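You operate a simulated robot arm through the tools that you are given. There is no shell and no other tool. Be economical: measure what you need, move in short steps, check, and stop when the job is done.

You run a simulated robot arm. Do the job below in one go: nothing can be reset, and whatever is moved stays where it is left.

## Task
Rinse the greens in the sink under the tap and let them drain in the colander over the green basin.
Fine: shut the tap; when they drip no more, lift the colander into the big bowl, tip the basin into the sink and put it back; the other bunch and the silver basin stay.

It is judged by the outcome, as a careful person would: the job done as asked, and still so three seconds after it is handed in. It fails if anything else is knocked over, pushed out of place, dropped, spilled or broken.

## Robot
A 7-joint arm with a two-finger parallel gripper, fixed in place. Base frame: the origin is at the foot of the arm, x ahead of it, y to its left, z up. Readings come in mm, rad, newtons and seconds.
Its first joint turns from -2.007 to 2.007 rad. Payload 3.91 kg.
Tool frame: the origin (TCP) lies between the finger pads and is the grasp point; the fingertips stand 30 mm ahead of it; z points along the fingers, y is the line along which they close. Largest opening 110 mm; finger width 20, thickness 10; the body of the gripper, 48 by 112 mm, starts 55 mm behind the TCP.
Orientation is that of the tool frame in the base frame, as a unit quaternion [x, y, z, w]. With the fingers straight down and closing along the base's y, the tool's x points along the base's -x, its y along +y and its z along -z.

## Interface
- The arm moves only by the tool move_arm. Its argument "moves" is a list of rows, each a list of 2 entries, a list of its own where there are three numbers: the shift along the base's x, y, z in mm, then the turn, a rotation vector about the base's x, y, z in rad. In form: [[[dx, dy, dz], [wx, wy, wz]], ...]. A call has 1 to 20 rows; each row shifts and turns the commanded pose from where the row before left it. "grip" is the closure, from 0 (fully open) to 1 (shut), set as the call begins (left out, the last holds). A row lasts 0.2 s, in which the tool goes at most 50 mm and 0.15 rad; a call with a longer step from one row to the next is refused whole, and so is a gripper value outside its range. A pose out of reach is approached as far as the arm can. The call stops where the force on the tool passes 40 N (or 10 N more than at its start, if that is more) or the arm is blocked; 0.2 s more then pass. Each finger travels about 153 mm/s and halts on what it meets, pressing with about 26 N; the grip force reading is that of the motor and also rises with nothing between the fingers. The clock runs only during rows and for 0.2 s after the last one: add rows that do not move to give the fingers time. It gives the time, the measured TCP pose, the force on the tool (base axes), the opening and the grip force at its end, in the units of the frame above (readings bear some noise).
- Cameras (640 x 400 px; columns grow to the right, rows downward): "scene" is fixed at [417.8, -497.6, 1453.8]; the picture's right is [0.90, -0.45, 0.00], its down [-0.23, -0.47, -0.85] and it looks along [0.38, 0.76, -0.53] (base axes); focal length 287 px, centre (320, 200). "wrist" rides on the gripper at [72, 17, -103] in the tool frame; the picture's right is [-0.23, 0.97, 0.00], its down [-0.76, -0.18, -0.62] and it looks along [-0.61, -0.14, 0.78] (tool axes); focal length 222 px, centre (320, 200). There is no depth. A picture from a camera that has moved, and an enlarged one, comes with that camera's place and axes in the base frame and with its lens. The place of the scene camera against the robot may be out by one fixed shift of up to 25 mm in any direction.
- snapshot(camera): a new picture of that camera. No time passes.
- lift_body(by): slides the trunk up (or, below 0, down) by that many mm; the arm rides with it, the base frame stays. It gives what a move gives, with no picture.
- inspect(camera, box): a new picture of the part [left, top, right, bottom] of that camera's present view, enlarged. No time passes.
- close_job(): hands the job in; it is judged then, once.

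Work in short steps. Places have to be worked out from the pictures, the camera data and where the tool is seen: move nearer, look again, correct. Check each grasp and each placing, and mend what went wrong. You have 120 turns and 68 pictures in all, those below and enlarged ones among them. Open the gripper and draw the arm clear of the work before you hand the job in, unless the task says otherwise; then end with one line.

The tools are called after "Emit:" as a command line: name --argument value ..., lists and objects as JSON in quotes. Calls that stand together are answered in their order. move_arm: Moves the arm, as the interface text tells. Its arguments: {"type":"object","properties":{"moves":{"type":"array","items":{"type":"array"}},"grip":{"type":"number"}},"required":["moves"]} The other tools are called the same way: lift_body (by) slides the trunk up or down; snapshot (camera) takes a picture; inspect (camera, box) takes an enlarged picture of a part of a camera's view; close_job () hands the job in.

At the start:

```text
clock: 0.0
position: [439.9, 249.9, 1291.7]
orientation: [0.0, 1.0, -0.001, 0.0]
force: [0.6, 1.1, 0.7]
grip_width: 109.9
finger_force: 0.1
trunk travel left (down, up): [-725.0, 265.0]
```

scene: 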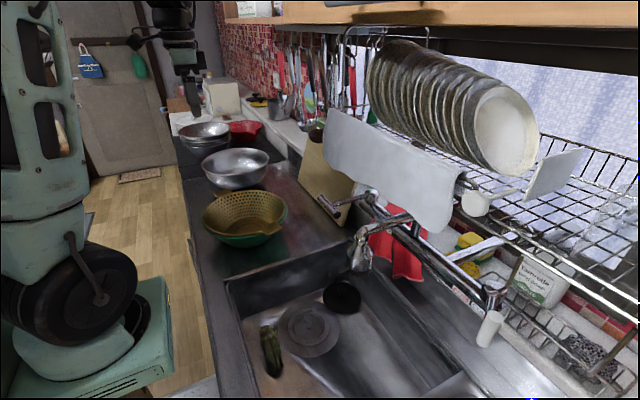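
wrist: 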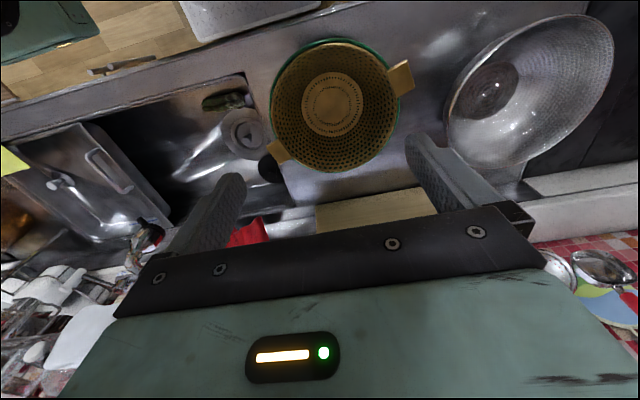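

The pictures show a colander on a green basin on the counter, a silver bowl, and a greens bunch in the sink. I enlarge the key parts before moving.

Emit:
inspect --camera "scene" --box '[160, 100, 360, 260]'

Emit:
inspect --camera "scene" --box '[220, 180, 520, 400]'

Emit:
inspect --camera "wrist" --box '[0, 40, 420, 280]'

```text
2.50 times, centred on (260, 180) of scene
camera zoom: at [417.8, -497.6, 1453.8], right [0.9, -0.45, 0.0], down [-0.23, -0.47, -0.85], along [0.38, 0.76, -0.53], focal length 718 px, centre (470, 250)
```

zoom: 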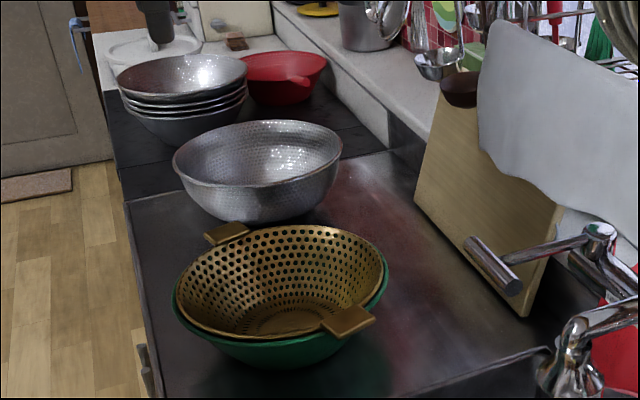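

```text
1.82 times, centred on (370, 290) of scene
camera zoom: at [417.8, -497.6, 1453.8], right [0.9, -0.45, 0.0], down [-0.23, -0.47, -0.85], along [0.38, 0.76, -0.53], focal length 522 px, centre (229, 36)
```

zoom: 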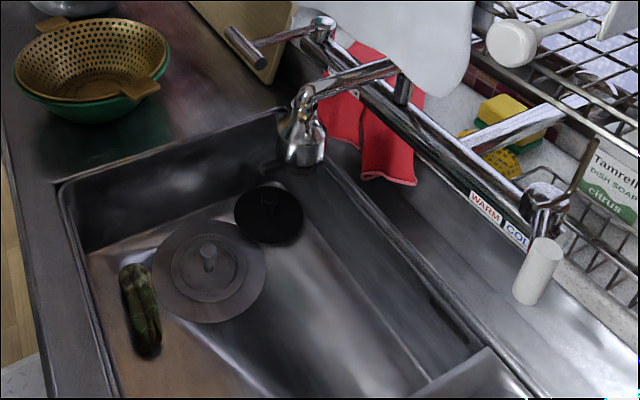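

```text
1.52 times, centred on (210, 160) of wrist
camera zoom: at [368.0, 266.8, 1394.7], right [0.23, 0.97, 0.0], down [0.76, -0.18, 0.62], along [0.61, -0.14, -0.78], focal length 338 px, centre (488, 261)
```

zoom: 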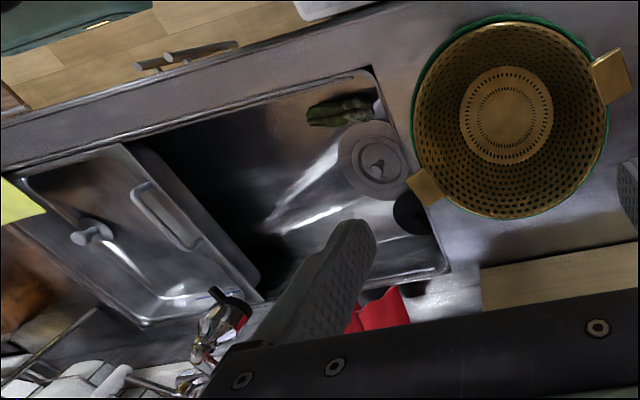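

Triangulating puts the counter at about z 865, the sink floor near 690 and the bunch near (490,-35,710). I still need to find the other bunch and which vessel is which, so I look to the left far end and then shift the arm to the right for a view.

Emit:
inspect --camera "scene" --box '[150, 60, 330, 170]'

Emit:
inspect --camera "scene" --box '[300, 170, 440, 280]'

Emit:
move_arm --moves '[[[0, -45, 0], [0, 0, 0]], [[0, -45, 0], [0, 0, 0]], [[0, -45, 0], [0, 0, 0]], [[0, -45, 0], [0, 0, 0]], [[0, -45, 0], [0, 0, 0]], [[0, -45, 0], [0, 0, 0]]]' --grip 0

Emit:
snapshot --camera "wrist"

```text
3.56 times, centred on (240, 115) of scene
camera zoom: at [417.8, -497.6, 1453.8], right [0.9, -0.45, 0.0], down [-0.23, -0.47, -0.85], along [0.38, 0.76, -0.53], focal length 1022 px, centre (604, 502)
```

zoom: 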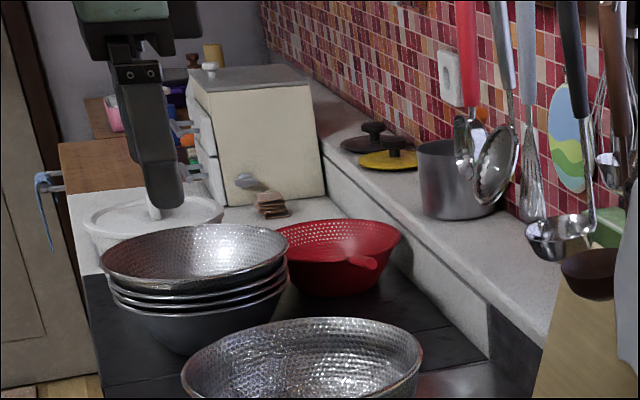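

```text
3.64 times, centred on (370, 225) of scene
camera zoom: at [417.8, -497.6, 1453.8], right [0.9, -0.45, 0.0], down [-0.23, -0.47, -0.85], along [0.38, 0.76, -0.53], focal length 1045 px, centre (138, 109)
```

zoom: 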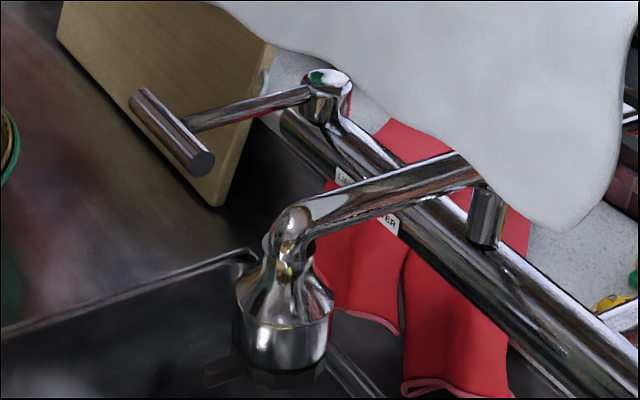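

```text
clock: 1.4
position: [444.9, 5.2, 1285.0]
orientation: [0.0, 1.0, -0.001, -0.002]
force: [0.3, -0.5, -0.1]
grip_width: 109.9
finger_force: 0.1
out of reach, approached as far as the arm can: row 6
trunk travel left (down, up): [-725.0, 265.0]
```

```text
60 pictures are left
camera wrist: at [372.4, 23.1, 1387.7], right [0.23, 0.97, 0.0], down [0.76, -0.18, 0.62], along [0.6, -0.14, -0.78], focal length 222 px, centre (320, 200)
```

wrist: 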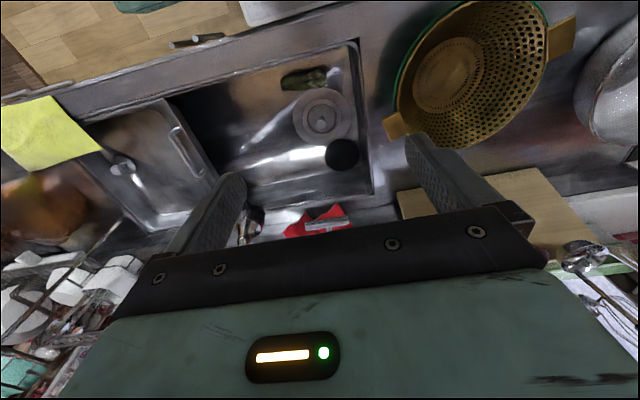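

The tap has a left lever with a label and a right end marked WARM/COLD. I zoom on both labels and on the sink.

Emit:
inspect --camera "scene" --box '[365, 200, 397, 230]'

Emit:
inspect --camera "scene" --box '[440, 255, 560, 350]'

Emit:
inspect --camera "wrist" --box '[0, 20, 400, 270]'

```text
13.33 times, centred on (381, 215) of scene
camera zoom: at [417.8, -497.6, 1453.8], right [0.9, -0.45, 0.0], down [-0.23, -0.47, -0.85], along [0.38, 0.76, -0.53], focal length 3832 px, centre (-493, 0)
```

zoom: 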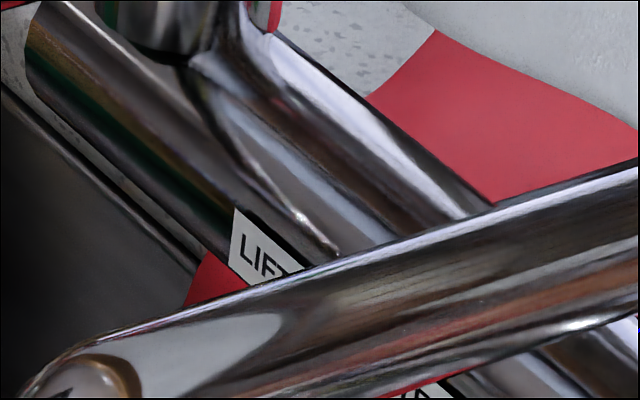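

```text
4.21 times, centred on (500, 302) of scene
camera zoom: at [417.8, -497.6, 1453.8], right [0.9, -0.45, 0.0], down [-0.23, -0.47, -0.85], along [0.38, 0.76, -0.53], focal length 1210 px, centre (-438, -232)
```

zoom: 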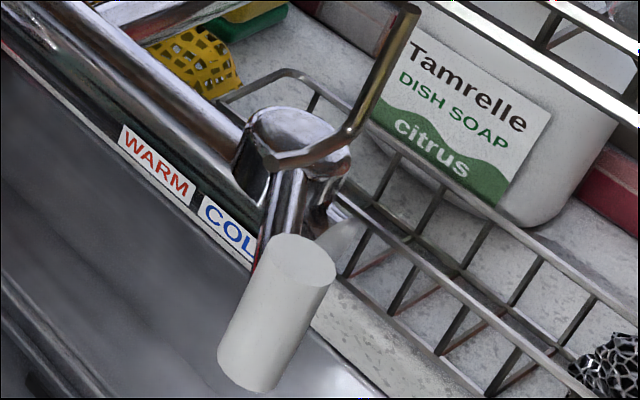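

```text
1.60 times, centred on (200, 145) of wrist
camera zoom: at [372.4, 23.1, 1387.7], right [0.23, 0.97, 0.0], down [0.76, -0.18, 0.62], along [0.6, -0.14, -0.78], focal length 355 px, centre (512, 288)
```

zoom: 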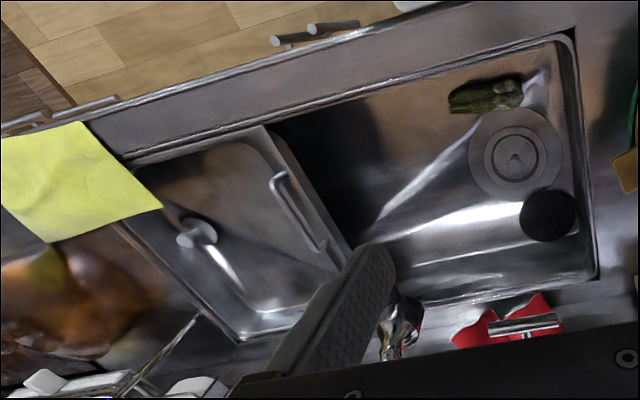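

The left label begins "LIFT…", so the left lever opens the water; the right one is the temperature. Now I move left to see the bowls from above and find out which is the big bowl.

Emit:
move_arm --moves '[[[0, 45, 0], [0, 0, 0]], [[0, 45, 0], [0, 0, 0]], [[0, 45, 0], [0, 0, 0]], [[0, 45, 0], [0, 0, 0]], [[0, 45, 0], [0, 0, 0]], [[0, 45, 0], [0, 0, 0]], [[0, 45, 0], [0, 0, 0]], [[0, 45, 0], [0, 0, 0]], [[0, 45, 0], [0, 0, 0]], [[0, 45, 0], [0, 0, 0]], [[0, 45, 0], [0, 0, 0]]]'

Emit:
snapshot --camera "wrist"

```text
clock: 3.8
position: [434.9, 486.0, 1271.6]
orientation: [0.0, 1.0, -0.001, 0.002]
force: [0.7, -0.2, -0.6]
grip_width: 109.6
finger_force: 0.0
out of reach, approached as far as the arm can: row 11
trunk travel left (down, up): [-725.0, 265.0]
```

```text
56 pictures are left
camera wrist: at [362.5, 502.8, 1374.6], right [0.23, 0.97, 0.0], down [0.76, -0.18, 0.62], along [0.61, -0.14, -0.78], focal length 222 px, centre (320, 200)
```

wrist: 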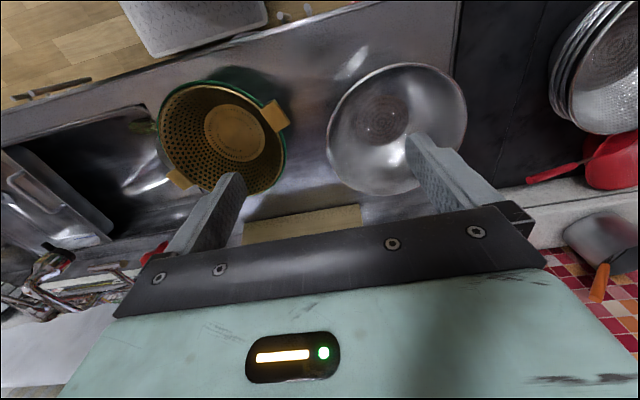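

The hammered bowl, alone and empty on the steel counter, is the big bowl. Triangulation puts the lever grip at about (655,-21,1100) and the spout at about (645,-181,1075). I go over the sink and lower the trunk.

Emit:
move_arm --moves '[[[4, -48, 0], [0, 0, 0]], [[4, -48, 0], [0, 0, 0]], [[4, -48, 0], [0, 0, 0]], [[4, -48, 0], [0, 0, 0]], [[4, -48, 0], [0, 0, 0]], [[4, -48, 0], [0, 0, 0]], [[4, -48, 0], [0, 0, 0]], [[4, -48, 0], [0, 0, 0]], [[4, -48, 0], [0, 0, 0]], [[4, -48, 0], [0, 0, 0]]]'

Emit:
lift_body --by -200

Emit:
snapshot --camera "wrist"

Emit:
snapshot --camera "scene"

```text
clock: 6.0
position: [478.7, 10.9, 1277.5]
orientation: [-0.001, 1.0, 0.0, 0.0]
force: [0.0, 0.1, -0.2]
grip_width: 110.1
finger_force: 0.0
trunk travel left (down, up): [-725.0, 265.0]
```

```text
clock: 8.2
position: [479.3, 9.7, 1078.7]
orientation: [0.0, 1.0, -0.001, 0.0]
force: [-0.6, 0.2, 0.5]
grip_width: 110.0
finger_force: 0.1
trunk travel left (down, up): [-525.0, 465.0]
```

```text
55 pictures are left
camera wrist: at [406.3, 27.0, 1180.7], right [0.23, 0.97, 0.0], down [0.76, -0.18, 0.62], along [0.61, -0.14, -0.78], focal length 222 px, centre (320, 200)
```

wrist: 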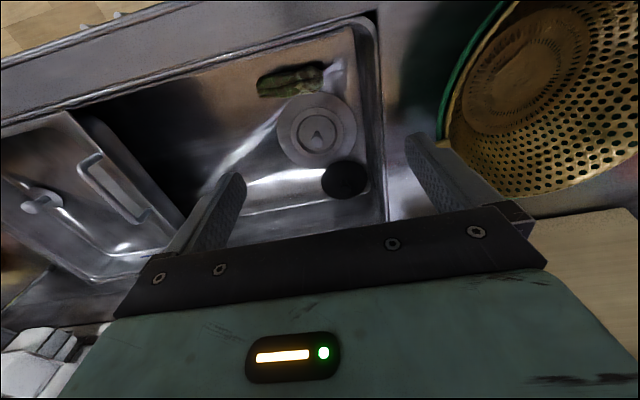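

```text
54 pictures are left
```

scene: 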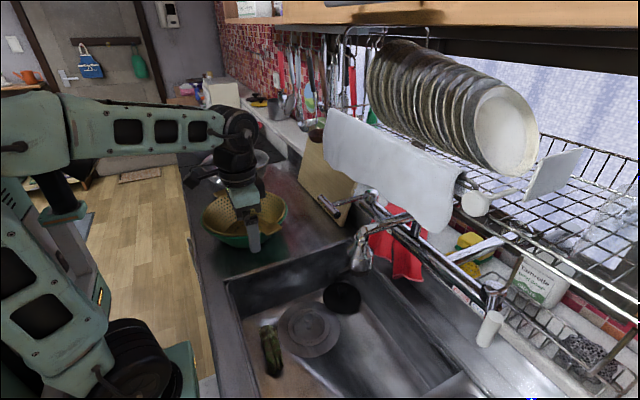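

The arm lines up and the scene camera looks about 25 mm off in x, as allowed. I zoom in on the bunch to choose the grasp.

Emit:
inspect --camera "wrist" --box '[230, 40, 390, 210]'

Emit:
inspect --camera "wrist" --box '[0, 100, 220, 260]'

```text
2.35 times, centred on (310, 125) of wrist
camera zoom: at [406.3, 27.0, 1180.7], right [0.23, 0.97, 0.0], down [0.76, -0.18, 0.62], along [0.61, -0.14, -0.78], focal length 523 px, centre (344, 376)
```

zoom: 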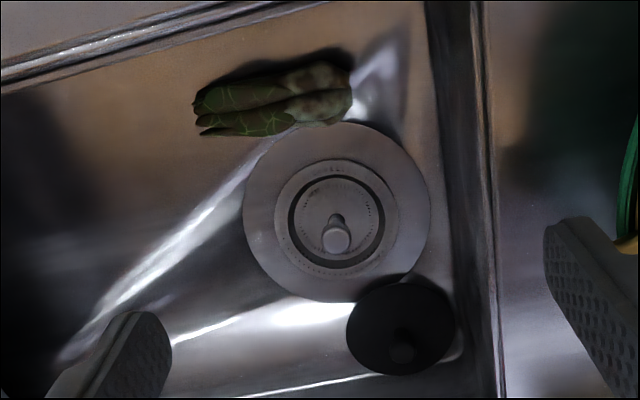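

```text
2.50 times, centred on (110, 180) of wrist
camera zoom: at [406.3, 27.0, 1180.7], right [0.23, 0.97, 0.0], down [0.76, -0.18, 0.62], along [0.61, -0.14, -0.78], focal length 555 px, centre (845, 250)
```

zoom: 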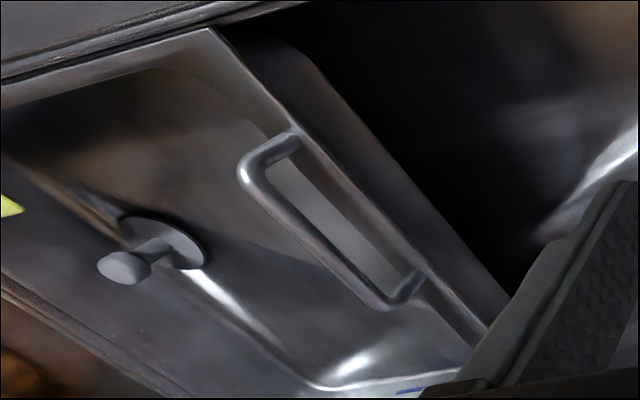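

The insert tub holds nothing I need, and the bunch lies from about (473,-111) to (489,16), roughly along y. First the tap: I turn the tool to point forward, with the fingers shut, to lift the lever from underneath, stopping short of it to look.

Emit:
move_arm --moves '[[[6, -3, 0], [0, -0.143, 0]], [[6, -3, 0], [0, -0.143, 0]], [[6, -3, 0], [0, -0.143, 0]], [[6, -3, 0], [0, -0.143, 0]], [[6, -3, 0], [0, -0.143, 0]], [[6, -3, 0], [0, -0.143, 0]], [[6, -3, 0], [0, -0.143, 0]], [[6, -3, 0], [0, -0.143, 0]], [[6, -3, 0], [0, -0.143, 0]], [[6, -2, 0], [0, -0.143, 0]], [[6, -2, 0], [0, -0.141, 0]], [[0, 0, 0], [0, 0, 0]]]' --grip 1

Emit:
snapshot --camera "wrist"

Emit:
inspect --camera "scene" --box '[200, 150, 440, 300]'

```text
clock: 10.8
position: [632.5, 30.5, 1070.3]
orientation: [0.0, 0.707, 0.001, 0.707]
force: [0.5, -0.3, -0.3]
grip_width: 0.0
finger_force: 25.4
out of reach, approached as far as the arm can: row 2, 3, 4, 5, 8, 9, 10, 11
trunk travel left (down, up): [-525.0, 465.0]
```

```text
51 pictures are left
camera wrist: at [527.3, 47.4, 997.9], right [0.0, 0.97, 0.23], down [-0.62, -0.18, 0.76], along [0.78, -0.14, 0.61], focal length 222 px, centre (320, 200)
```

wrist: 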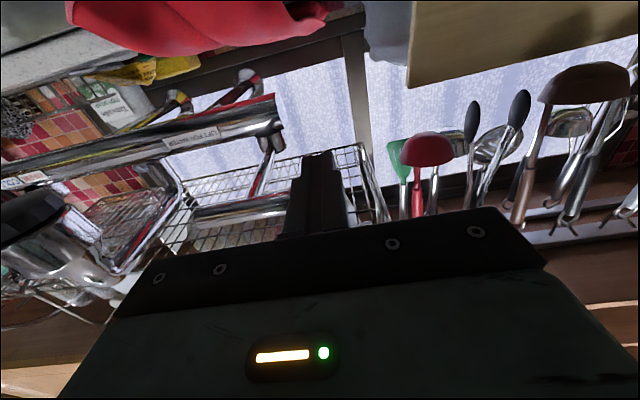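

```text
2.67 times, centred on (320, 225) of scene
camera zoom: at [417.8, -497.6, 1453.8], right [0.9, -0.45, 0.0], down [-0.23, -0.47, -0.85], along [0.38, 0.76, -0.53], focal length 766 px, centre (320, 133)
```

zoom: 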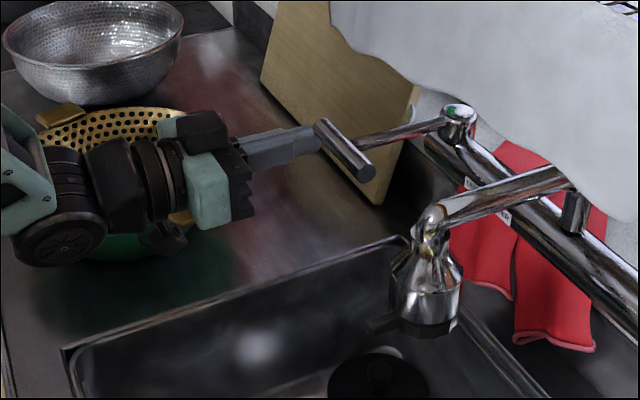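

The tool now points forward at y≈30, just left of the lever grip, which spans about y −68…6, x≈645, z≈1085. I read the label upside down close up.

Emit:
inspect --camera "wrist" --box '[100, 60, 340, 260]'

Emit:
inspect --camera "scene" --box '[270, 165, 400, 245]'

```text
2.00 times, centred on (220, 160) of wrist
camera zoom: at [527.3, 47.4, 997.9], right [0.0, 0.97, 0.23], down [-0.62, -0.18, 0.76], along [0.78, -0.14, 0.61], focal length 444 px, centre (520, 280)
```

zoom: 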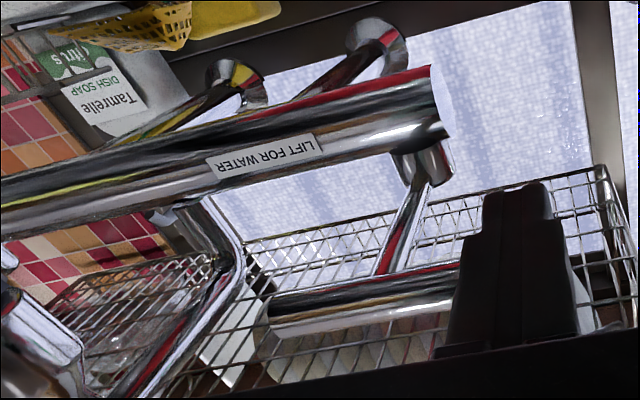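

```text
4.92 times, centred on (335, 205) of scene
camera zoom: at [417.8, -497.6, 1453.8], right [0.9, -0.45, 0.0], down [-0.23, -0.47, -0.85], along [0.38, 0.76, -0.53], focal length 1415 px, centre (246, 175)
```

zoom: 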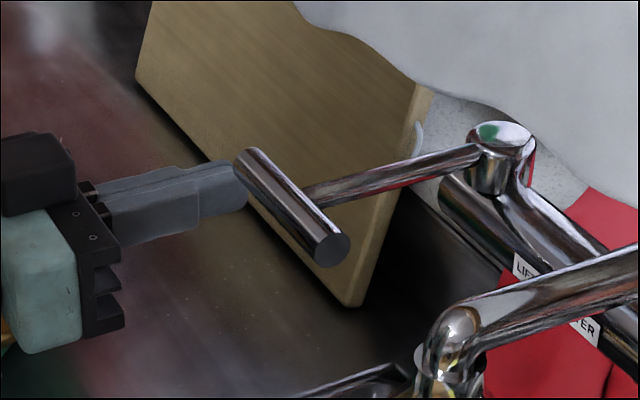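

It reads "LIFT FOR WATER". The grip's centre is about (652,-29,1090), so I drop below it and slide under it before lifting.

Emit:
move_arm --moves '[[[0, 0, -10], [0, 0, 0]], [[0, 0, -10], [0, 0, 0]], [[0, 0, -5], [0, 0, 0]], [[0, -20, 0], [0, 0, 0]], [[0, -20, 0], [0, 0, 0]], [[0, -19, 0], [0, 0, 0]], [[0, 0, 0], [0, 0, 0]]]'

Emit:
inspect --camera "scene" --box '[270, 165, 400, 245]'

Emit:
inspect --camera "wrist" --box '[160, 60, 400, 260]'

```text
clock: 12.4
position: [659.3, -9.5, 1059.4]
orientation: [-0.001, 0.708, 0.0, 0.706]
force: [0.7, -0.6, -0.4]
grip_width: 0.1
finger_force: 26.1
out of reach, approached as far as the arm can: row 1, 2, 4, 5, 6
trunk travel left (down, up): [-525.0, 465.0]
```

```text
4.92 times, centred on (335, 205) of scene
camera zoom: at [417.8, -497.6, 1453.8], right [0.9, -0.45, 0.0], down [-0.23, -0.47, -0.85], along [0.38, 0.76, -0.53], focal length 1415 px, centre (246, 175)
```

zoom: 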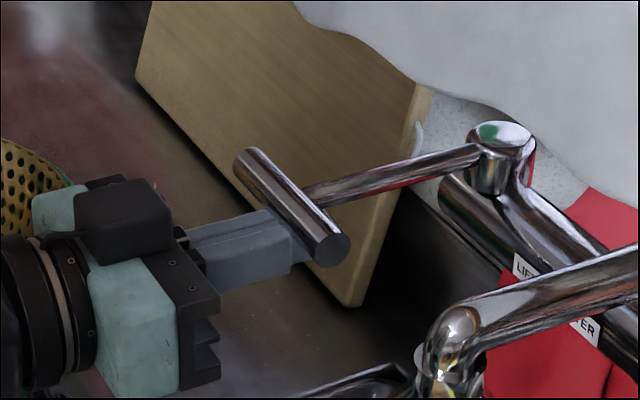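

```text
2.00 times, centred on (280, 160) of wrist
camera zoom: at [556.2, 7.6, 987.4], right [0.0, 0.97, 0.23], down [-0.62, -0.18, 0.76], along [0.78, -0.14, 0.61], focal length 444 px, centre (400, 280)
```

zoom: 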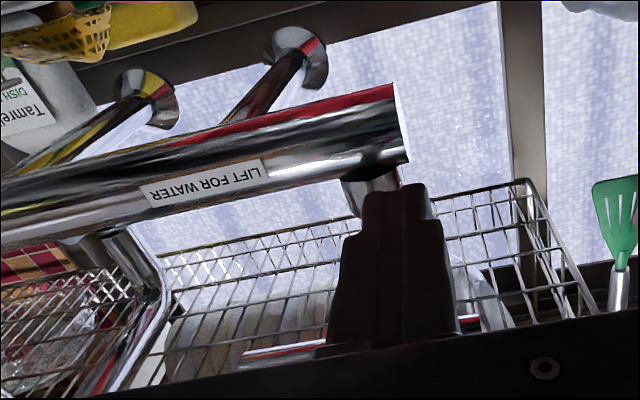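

The fingers are under the grip and the arm of the lever. I lift in small steps.

Emit:
move_arm --moves '[[[0, 0, 8], [0, 0, 0]], [[0, 0, 8], [0, 0, 0]], [[0, 0, 8], [0, 0, 0]], [[0, 0, 8], [0, 0, 0]], [[0, 0, 8], [0, 0, 0]]]'

Emit:
inspect --camera "scene" --box '[260, 140, 420, 300]'

```text
clock: 13.6
position: [660.6, -10.2, 1100.2]
orientation: [0.0, 0.707, 0.0, 0.707]
force: [-0.2, 0.6, -0.8]
grip_width: 0.0
finger_force: 26.0
trunk travel left (down, up): [-525.0, 465.0]
```

```text
2.50 times, centred on (340, 220) of scene
camera zoom: at [417.8, -497.6, 1453.8], right [0.9, -0.45, 0.0], down [-0.23, -0.47, -0.85], along [0.38, 0.76, -0.53], focal length 718 px, centre (270, 150)
```

zoom: 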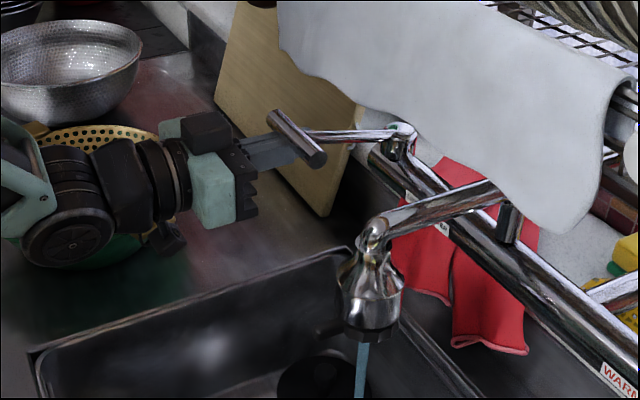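

The water is running. I ease down off the lever, slide left past its end, and then pull back while turning the tool down again.

Emit:
move_arm --moves '[[[0, 0, -10], [0, 0, 0]], [[0, 0, -15], [0, 0, 0]], [[0, 0, -15], [0, 0, 0]], [[-5, 15, 0], [0, 0, 0]], [[-5, 15, 0], [0, 0, 0]], [[-5, 15, 0], [0, 0, 0]], [[-5, 15, 0], [0, 0, 0]], [[-5, 15, 0], [0, 0, 0]]]'

Emit:
inspect --camera "scene" --box '[200, 130, 420, 300]'

```text
clock: 15.4
position: [636.8, 64.9, 1063.0]
orientation: [0.001, 0.707, -0.001, 0.707]
force: [-0.8, 0.1, -0.5]
grip_width: 0.0
finger_force: 26.5
trunk travel left (down, up): [-525.0, 465.0]
```

```text
2.35 times, centred on (310, 215) of scene
camera zoom: at [417.8, -497.6, 1453.8], right [0.9, -0.45, 0.0], down [-0.23, -0.47, -0.85], along [0.38, 0.76, -0.53], focal length 676 px, centre (344, 165)
```

zoom: 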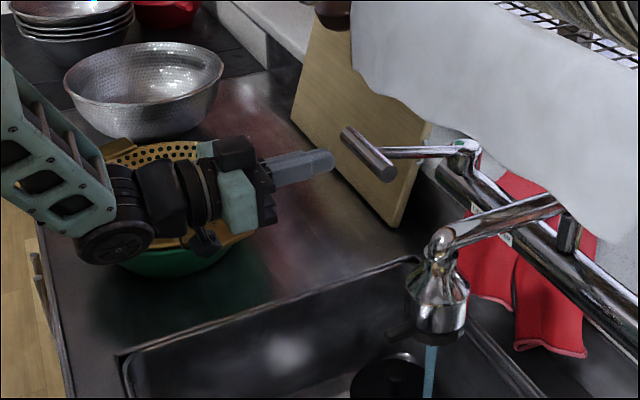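

The lever stays up. Now I turn the tool down while drawing back toward the base.

Emit:
move_arm --moves '[[[-10, 0, 10], [0, 0, 0]], [[-15, 0, 10], [0, 0.143, 0]], [[-15, 0, 10], [0, 0.143, 0]], [[-15, 0, 10], [0, 0.143, 0]], [[-15, -5, 10], [0, 0.143, 0]], [[-15, -10, 10], [0, 0.143, 0]], [[-15, -10, 0], [0, 0.143, 0]], [[-15, -10, 0], [0, 0.143, 0]], [[-15, -10, 0], [0, 0.143, 0]], [[-15, -10, 0], [0, 0.143, 0]], [[-10, -10, 0], [0, 0.143, 0]], [[0, -10, 0], [0, 0.141, 0]]]' --grip 0

```text
clock: 18.0
position: [493.5, -2.8, 1107.4]
orientation: [0.0, 1.0, 0.0, -0.001]
force: [-0.1, 0.3, -0.3]
grip_width: 109.7
finger_force: 0.1
out of reach, approached as far as the arm can: row 6, 7, 8
trunk travel left (down, up): [-525.0, 465.0]
```

The tool is down again. I turn it about z so the fingers close across the bunch, go above it, and lower the trunk by 230.

Emit:
move_arm --moves '[[[0, -5, 0], [0, 0, 0.1445]], [[0, -5, 0], [0, 0, 0.1445]], [[0, -5, 0], [0, 0, 0.1445]], [[0, -5, 0], [0, 0, 0.1445]], [[0, -5, 0], [0, 0, 0.1445]], [[0, -5, 0], [0, 0, 0.1445]], [[0, -5, 0], [0, 0, 0.1445]], [[0, -5, 0], [0, 0, 0.1445]], [[0, -5, 0], [0, 0, 0.1445]], [[0, 0, 0], [0, 0, 0.1445]]]' --grip 0.3

Emit:
lift_body --by -230

Emit:
snapshot --camera "wrist"

Emit:
snapshot --camera "scene"

```text
clock: 20.2
position: [494.1, -48.0, 1108.1]
orientation: [-0.661, 0.75, 0.0, 0.0]
force: [-0.2, 0.2, -0.1]
grip_width: 76.9
finger_force: 0.1
trunk travel left (down, up): [-525.0, 465.0]
```

```text
clock: 22.6
position: [494.8, -47.5, 876.6]
orientation: [-0.661, 0.75, 0.0, 0.001]
force: [-0.4, -0.3, 0.0]
grip_width: 76.9
finger_force: 0.1
trunk travel left (down, up): [-295.0, 695.0]
```

```text
43 pictures are left
camera wrist: at [467.4, -118.0, 980.0], right [-0.94, 0.35, 0.0], down [0.27, 0.73, 0.62], along [0.22, 0.58, -0.78], focal length 222 px, centre (320, 200)
```

wrist: 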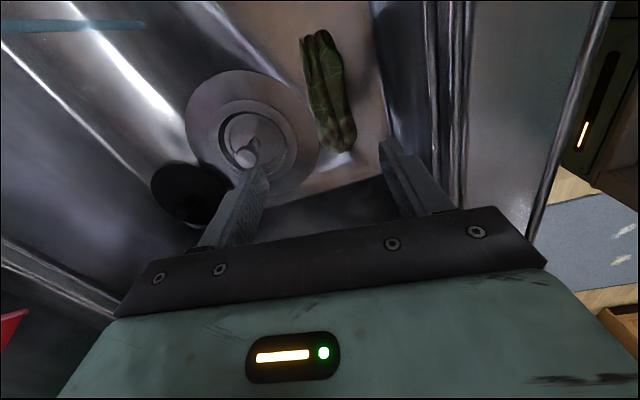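

```text
42 pictures are left
```

scene: 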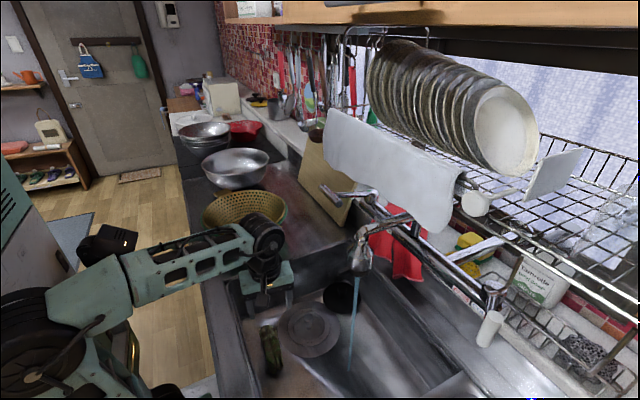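

The bunch centre reads (479,-50), about 42 mm wide, with the front sink wall near x 425. I narrow the opening to about 62 mm, tilt slightly away from the wall, and descend most of the way.

Emit:
move_arm --moves '[[[-8, 0, -5], [0, 0.075, 0]], [[-7, -2, -10], [0, 0.075, 0]], [[0, 0, -25], [0, 0, 0]], [[0, 0, -25], [0, 0, 0]], [[0, 0, -25], [0, 0, 0]], [[0, 0, 0], [0, 0, 0]]]' --grip 0.44

Emit:
snapshot --camera "wrist"

```text
clock: 24.0
position: [480.0, -48.6, 788.4]
orientation: [-0.659, 0.748, 0.049, -0.057]
force: [-0.1, 0.2, 0.4]
grip_width: 61.7
finger_force: 0.0
trunk travel left (down, up): [-295.0, 695.0]
```

```text
41 pictures are left
camera wrist: at [468.9, -119.0, 895.1], right [-0.93, 0.35, 0.14], down [0.36, 0.73, 0.58], along [0.1, 0.58, -0.81], focal length 222 px, centre (320, 200)
```

wrist: 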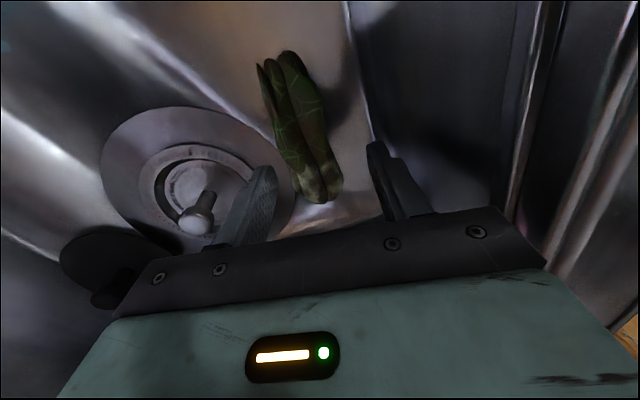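

The bunch lies between the fingers, centred. I descend to z≈728 and close.

Emit:
move_arm --moves '[[[0, 0, -20], [0, 0, -0.05]], [[0, 0, -20], [0, 0, 0]], [[0, 0, -12], [0, 0, 0]], [[0, 0, -8], [0, 0, 0]], [[0, 0, 0], [0, 0, 0]]]'

Emit:
move_arm --moves '[[[0, 0, 0], [0, 0, 0]], [[0, 0, 0], [0, 0, 0]], [[0, 0, 0], [0, 0, 0]], [[0, 0, 0], [0, 0, 0]]]' --grip 1

Emit:
snapshot --camera "wrist"

```text
clock: 25.2
position: [478.6, -48.4, 727.3]
orientation: [-0.641, 0.764, 0.05, -0.055]
force: [-1.3, 0.2, 1.2]
grip_width: 61.8
finger_force: 0.1
trunk travel left (down, up): [-295.0, 695.0]
```

```text
clock: 26.2
position: [478.7, -50.1, 728.3]
orientation: [-0.641, 0.764, 0.05, -0.054]
force: [0.0, 0.0, 0.2]
grip_width: 51.1
finger_force: 26.1
trunk travel left (down, up): [-295.0, 695.0]
```

```text
40 pictures are left
camera wrist: at [464.7, -119.2, 834.1], right [-0.91, 0.39, 0.14], down [0.4, 0.71, 0.58], along [0.13, 0.58, -0.81], focal length 222 px, centre (320, 200)
```

wrist: 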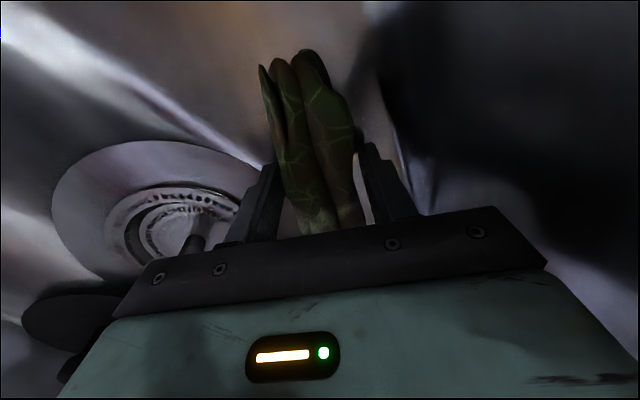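

The bunch is held at 51 mm. I lift it and see whether it comes along, then carry it toward the stream at about (641,-181), stem end first so the gripper body stays out of the water.

Emit:
move_arm --moves '[[[0, 0, 15], [0, 0, 0]], [[0, 0, 20], [0, 0, 0]], [[0, -10, 25], [0, 0, 0]], [[0, -35, 25], [0, 0, 0]], [[0, -45, 0], [0, 0, 0]], [[0, -45, 0], [0, 0, 0]], [[0, -40, 0], [0, 0, 0]], [[20, 0, 0], [0, 0, 0]], [[20, 0, 0], [0, 0, 0]], [[0, 0, 0], [0, 0, 0]]]'

Emit:
snapshot --camera "scene"

Emit:
snapshot --camera "wrist"

```text
clock: 28.4
position: [518.8, -226.0, 811.9]
orientation: [-0.64, 0.765, 0.051, -0.055]
force: [0.5, 1.0, -0.4]
grip_width: 50.9
finger_force: 26.3
trunk travel left (down, up): [-295.0, 695.0]
```

```text
39 pictures are left
```

scene: 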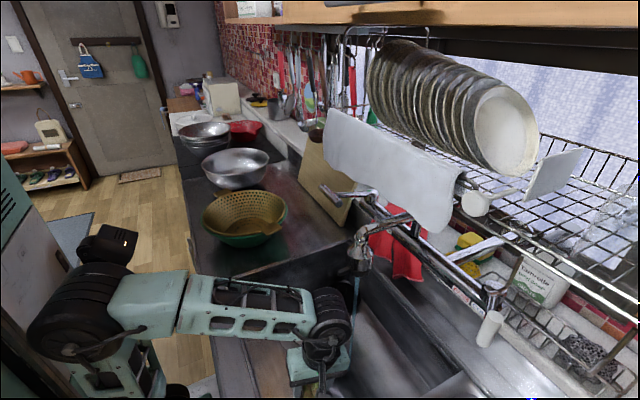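

```text
38 pictures are left
camera wrist: at [504.0, -296.1, 917.8], right [-0.91, 0.39, 0.14], down [0.4, 0.71, 0.58], along [0.13, 0.58, -0.81], focal length 222 px, centre (320, 200)
```

wrist: 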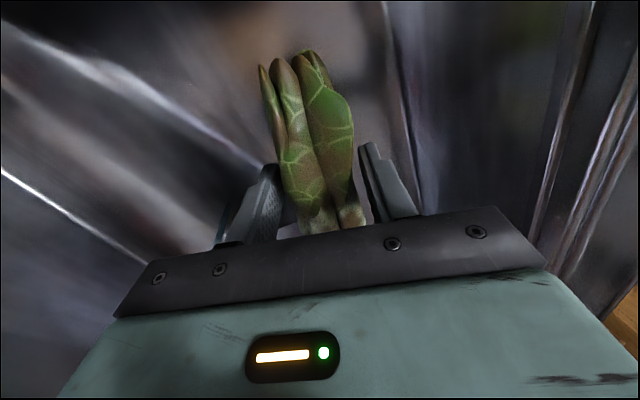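

It is held firmly. The wrist would come too near the spout upright, so I turn the bunch to point along +x and lean the tool back (fingers forward), putting only the bunch under the stream.

Emit:
move_arm --moves '[[[0, 0, 0], [0, -0.14, 0]], [[0, 5, 0], [0, 0, -0.14]], [[0, 5, 0], [0, 0, -0.14]], [[0, 5, 0], [0, 0, -0.14]], [[0, 5, 0], [0, 0, -0.14]], [[0, 5, 0], [0, 0, -0.14]], [[0, 5, 0], [0, 0, -0.14]], [[0, 5, 0], [0, 0, -0.14]], [[0, 5, 0], [0, 0, -0.14]], [[0, 5, 0], [0, 0, -0.14]], [[0, 0, 0], [0, 0, -0.135]], [[0, 0, 10], [0, -0.14, 0]], [[0, 0, 10], [0, -0.14, 0]], [[0, 0, 10], [0, -0.14, 0]], [[0, 0, 0], [0, -0.14, 0]], [[0, 0, 0], [0, 0, 0]]]'

Emit:
snapshot --camera "scene"

Emit:
snapshot --camera "wrist"

```text
clock: 31.5
position: [539.6, -192.3, 807.1]
orientation: [-0.001, 0.974, 0.009, 0.225]
force: [3.9, 0.2, 12.0]
grip_width: 50.7
finger_force: 26.0
out of reach, approached as far as the arm can: row 13, 14, 15
trunk travel left (down, up): [-295.0, 695.0]
stopped in row 15: the force on the tool passed its limit (the readings are from after the stop); the commanded pose is now the measured one
```

```text
37 pictures are left
```

scene: 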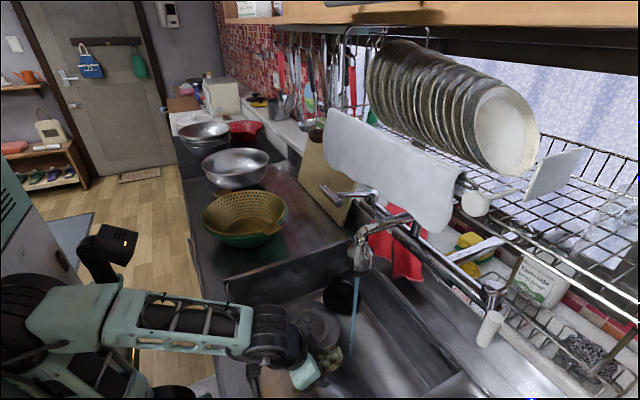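

```text
36 pictures are left
camera wrist: at [429.5, -177.3, 868.5], right [0.2, 0.97, 0.11], down [0.41, -0.19, 0.89], along [0.89, -0.13, -0.44], focal length 222 px, centre (320, 200)
```

wrist: 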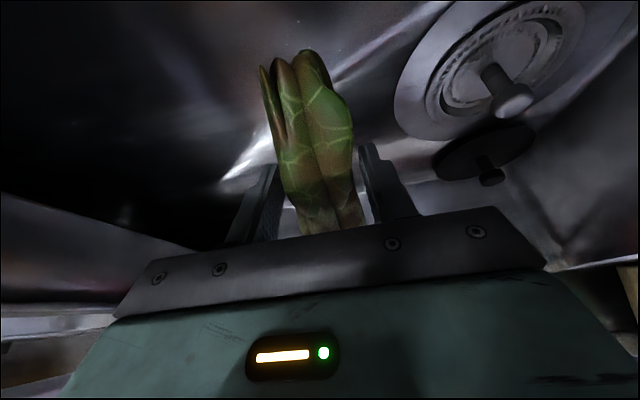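

The lowered camera side touched the front rim of the counter (fixed). I rise and move forward toward the stream.

Emit:
move_arm --moves '[[[5, 0, 10], [0, 0, 0]], [[10, 0, 20], [0, 0, 0]], [[15, 0, 20], [0, 0, 0]], [[15, 2, 0], [0, 0, 0]], [[0, 0, 0], [0, 0, 0]]]'

Emit:
inspect --camera "scene" --box '[220, 220, 460, 400]'

```text
clock: 32.7
position: [585.5, -191.4, 856.4]
orientation: [0.001, 0.975, 0.007, 0.224]
force: [-1.6, 0.2, -0.7]
grip_width: 50.4
finger_force: 26.4
trunk travel left (down, up): [-295.0, 695.0]
```

```text
2.22 times, centred on (340, 310) of scene
camera zoom: at [417.8, -497.6, 1453.8], right [0.9, -0.45, 0.0], down [-0.23, -0.47, -0.85], along [0.38, 0.76, -0.53], focal length 639 px, centre (276, -44)
```

zoom: 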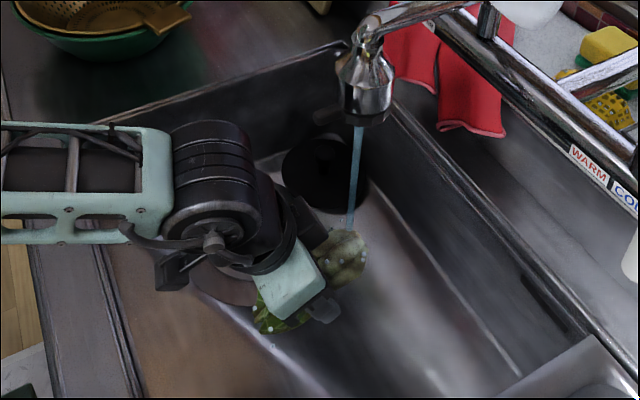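

The stream lands on the stem end and drops show across the bunch. I hold, then advance to pass the stream over the middle, swaying a little.

Emit:
move_arm --moves '[[[0, 0, 0], [0, 0, 0]], [[0, 0, 0], [0, 0, 0]], [[0, 0, 0], [0, 0, 0]], [[0, 0, 0], [0, 0, 0]], [[5, 0, 0], [0, 0, 0]], [[5, 0, 0], [0, 0, 0]], [[5, 0, 0], [0, 0, 0]], [[5, 0, 0], [0, 0, 0]], [[5, 0, 0], [0, 0, 0]], [[0, 0, 0], [0, 0, 0]], [[0, 0, 0], [0, 0, 0]], [[0, 8, 0], [0, 0, 0]], [[0, 0, 0], [0, 0, 0]], [[0, 0, 0], [0, 0, 0]], [[10, 0, 0], [0, 0, 0]], [[0, 0, 0], [0, 0, 0]], [[0, 0, 0], [0, 0, 0]], [[0, 0, 0], [0, 0, 0]], [[0, 0, 0], [0, 0, 0]], [[0, 0, 0], [0, 0, 0]]]'

Emit:
inspect --camera "scene" --box '[220, 220, 460, 400]'

Emit:
snapshot --camera "wrist"

```text
clock: 36.9
position: [620.2, -183.2, 855.8]
orientation: [0.001, 0.975, 0.008, 0.224]
force: [0.4, 0.0, -1.5]
grip_width: 50.4
finger_force: 25.7
trunk travel left (down, up): [-295.0, 695.0]
```

```text
2.22 times, centred on (340, 310) of scene
camera zoom: at [417.8, -497.6, 1453.8], right [0.9, -0.45, 0.0], down [-0.23, -0.47, -0.85], along [0.38, 0.76, -0.53], focal length 639 px, centre (276, -44)
```

zoom: 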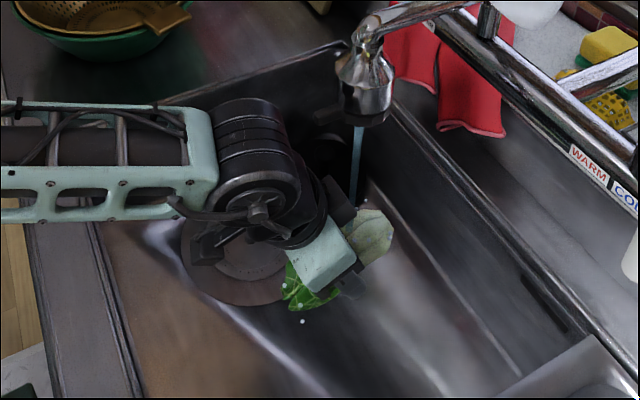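

```text
33 pictures are left
camera wrist: at [509.5, -167.7, 918.0], right [0.2, 0.97, 0.11], down [0.41, -0.19, 0.89], along [0.89, -0.13, -0.44], focal length 222 px, centre (320, 200)
```

wrist: 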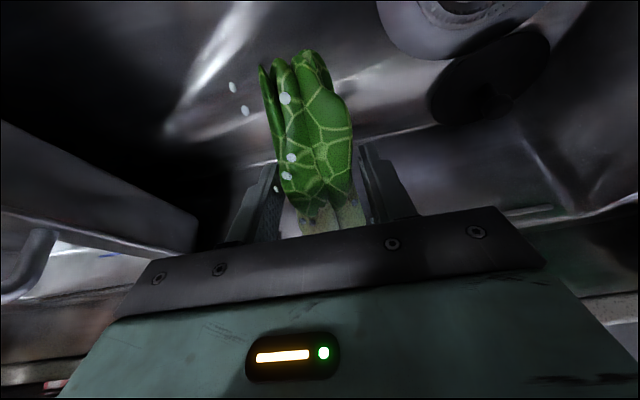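

The bunch has turned clean bright green. A couple more seconds under the water, then I back it out of the stream, still over the sink, and raise the trunk.

Emit:
move_arm --moves '[[[0, 0, 0], [0, 0, 0]], [[0, 0, 0], [0, 0, 0]], [[0, 0, 0], [0, 0, 0]], [[0, 0, 0], [0, 0, 0]], [[-5, 0, 0], [0, 0, 0]], [[-5, 0, 0], [0, 0, 0]], [[-5, 0, 0], [0, 0, 0]], [[-5, 0, 0], [0, 0, 0]], [[-5, 0, 0], [0, 0, 0]], [[-5, 0, 0], [0, 0, 0]], [[0, 0, 0], [0, 0, 0]], [[0, 0, 0], [0, 0, 0]], [[0, 0, 0], [0, 0, 0]], [[-20, 0, 0], [0, 0, 0]], [[-20, 0, 0], [0, 0, 0]], [[-20, 0, 0], [0, 0, 0]], [[-10, 0, 0], [0, 0.14, 0]], [[0, 0, 0], [0, 0.14, 0]], [[0, 0, 0], [0, 0.14, 0]]]'

Emit:
lift_body --by 170

Emit:
snapshot --camera "wrist"

Emit:
snapshot --camera "scene"

```text
clock: 40.9
position: [550.2, -183.7, 858.2]
orientation: [0.003, 1.0, 0.007, 0.015]
force: [0.8, 0.0, -1.5]
grip_width: 50.6
finger_force: 26.0
out of reach, approached as far as the arm can: row 15, 16
trunk travel left (down, up): [-295.0, 695.0]
```

```text
clock: 42.8
position: [549.9, -184.3, 1028.2]
orientation: [0.002, 1.0, 0.007, 0.016]
force: [-0.2, 0.0, -0.6]
grip_width: 50.1
finger_force: 25.2
trunk travel left (down, up): [-465.0, 525.0]
```

```text
32 pictures are left
camera wrist: at [473.3, -167.6, 1128.3], right [0.23, 0.97, 0.02], down [0.74, -0.19, 0.64], along [0.63, -0.13, -0.76], focal length 222 px, centre (320, 200)
```

wrist: 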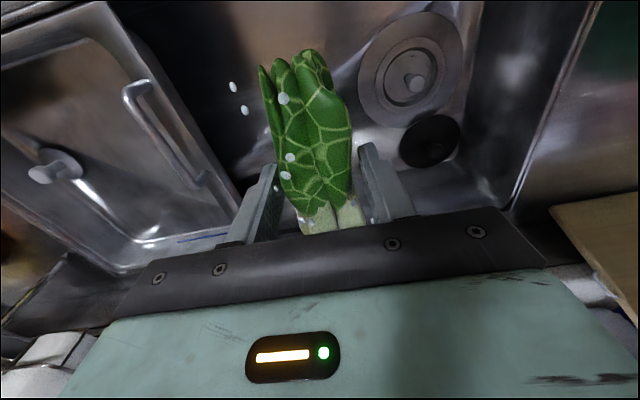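

```text
31 pictures are left
```

scene: 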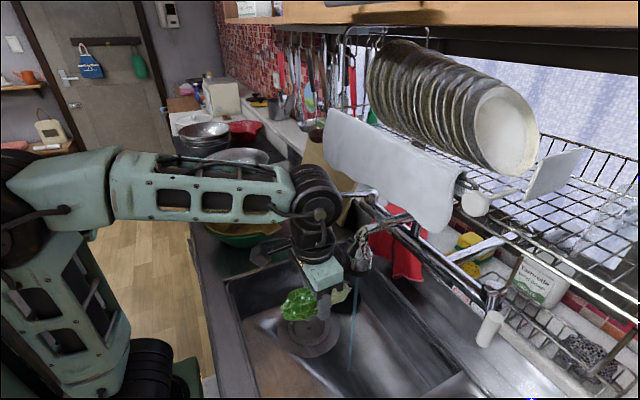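

The greens are wet and held. I carry them at z≈1028 over to the colander centre, about (525,262).

Emit:
move_arm --moves '[[[-12, 0, 0], [0, 0, 0]], [[-13, 5, 0], [0, 0, 0]], [[0, 40, 0], [0, 0, 0]], [[0, 45, 0], [0, 0, 0]], [[0, 45, 0], [0, 0, 0]], [[0, 45, 0], [0, 0, 0]], [[0, 45, 0], [0, 0, 0]], [[0, 45, 0], [0, 0, 0]], [[0, 45, 0], [0, 0, 0]], [[0, 45, 0], [0, 0, 0]], [[0, 45, 0], [0, 0, 0]], [[0, 41, 0], [0, 0, 0]], [[0, 0, 0], [0, 0, 0]]]'

Emit:
snapshot --camera "wrist"

Emit:
inspect --camera "scene" --box '[160, 120, 360, 260]'

```text
clock: 45.6
position: [522.5, 263.1, 1026.7]
orientation: [0.003, 1.0, 0.007, 0.016]
force: [-0.4, -0.3, -0.6]
grip_width: 50.5
finger_force: 26.4
trunk travel left (down, up): [-465.0, 525.0]
```

```text
30 pictures are left
camera wrist: at [447.1, 279.5, 1127.7], right [0.23, 0.97, 0.02], down [0.74, -0.19, 0.64], along [0.63, -0.13, -0.76], focal length 222 px, centre (320, 200)
```

wrist: 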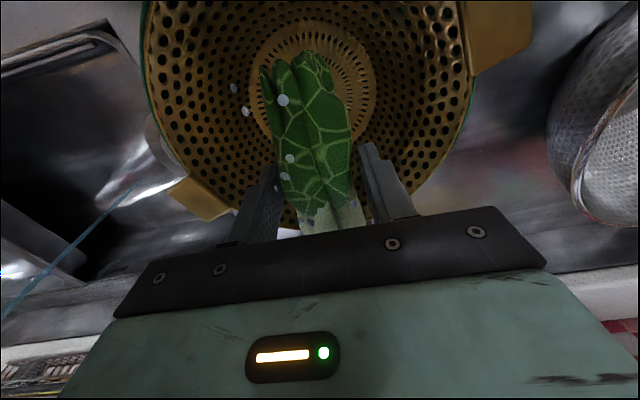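

```text
2.86 times, centred on (260, 190) of scene
camera zoom: at [417.8, -497.6, 1453.8], right [0.9, -0.45, 0.0], down [-0.23, -0.47, -0.85], along [0.38, 0.76, -0.53], focal length 821 px, centre (491, 229)
```

zoom: 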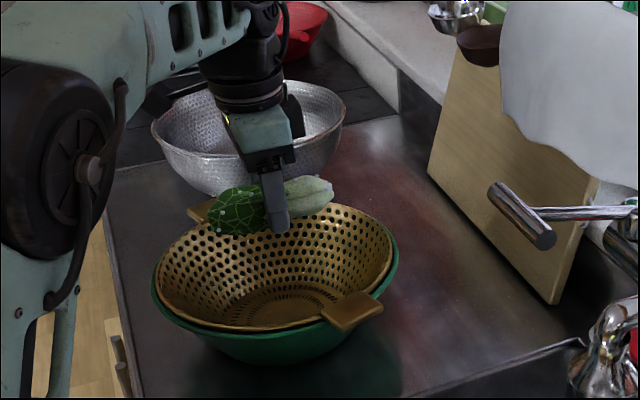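

Over the colander, well centred. I descend slowly until the bunch nears the colander's floor.

Emit:
move_arm --moves '[[[-4, 0, -20], [0, 0, 0]], [[0, 0, -20], [0, 0, 0]], [[0, 0, -20], [0, 0, 0]], [[0, 0, -15], [0, 0, 0]], [[0, 0, -10], [0, 0, 0]], [[0, 0, 0], [0, 0, 0]]]'

Emit:
inspect --camera "scene" --box '[160, 120, 360, 260]'

```text
clock: 47.0
position: [518.4, 263.2, 941.5]
orientation: [0.002, 1.0, 0.007, 0.016]
force: [-0.1, -0.2, -1.3]
grip_width: 50.2
finger_force: 26.5
trunk travel left (down, up): [-465.0, 525.0]
```

```text
2.86 times, centred on (260, 190) of scene
camera zoom: at [417.8, -497.6, 1453.8], right [0.9, -0.45, 0.0], down [-0.23, -0.47, -0.85], along [0.38, 0.76, -0.53], focal length 821 px, centre (491, 229)
```

zoom: 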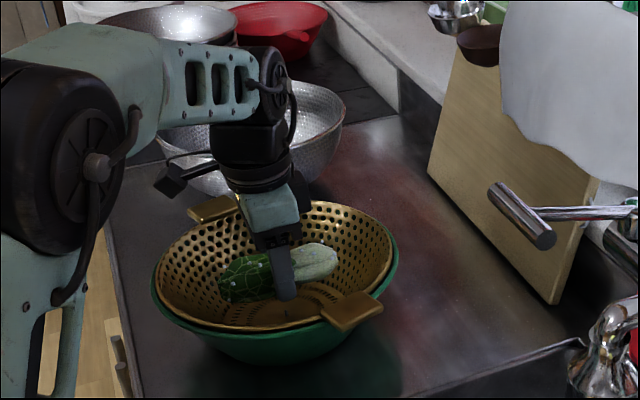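

The tips are near the floor. I go down in small steps, feeling for contact.

Emit:
move_arm --moves '[[[0, 0, -5], [0, 0, 0]], [[0, 0, -5], [0, 0, 0]], [[0, 0, -5], [0, 0, 0]], [[0, 0, 0], [0, 0, 0]]]'

Emit:
inspect --camera "scene" --box '[190, 170, 310, 260]'

```text
clock: 48.0
position: [520.5, 262.3, 926.6]
orientation: [0.003, 1.0, 0.007, 0.016]
force: [0.6, 0.1, -1.0]
grip_width: 50.1
finger_force: 25.7
trunk travel left (down, up): [-465.0, 525.0]
```

```text
4.44 times, centred on (250, 215) of scene
camera zoom: at [417.8, -497.6, 1453.8], right [0.9, -0.45, 0.0], down [-0.23, -0.47, -0.85], along [0.38, 0.76, -0.53], focal length 1277 px, centre (631, 133)
```

zoom: 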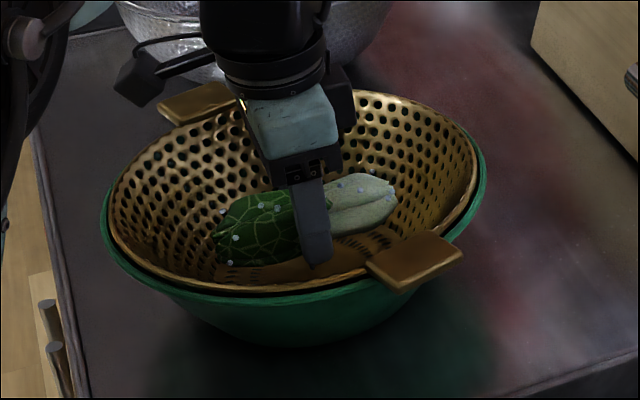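

No contact yet; a little further.

Emit:
move_arm --moves '[[[0, 0, -4], [0, 0, 0]], [[0, 0, -4], [0, 0, 0]], [[0, 0, -4], [0, 0, 0]], [[0, 0, 0], [0, 0, 0]]]'

```text
clock: 49.0
position: [521.7, 262.4, 914.7]
orientation: [0.003, 1.0, 0.007, 0.015]
force: [0.1, -0.4, -1.6]
grip_width: 49.6
finger_force: 25.9
trunk travel left (down, up): [-465.0, 525.0]
```

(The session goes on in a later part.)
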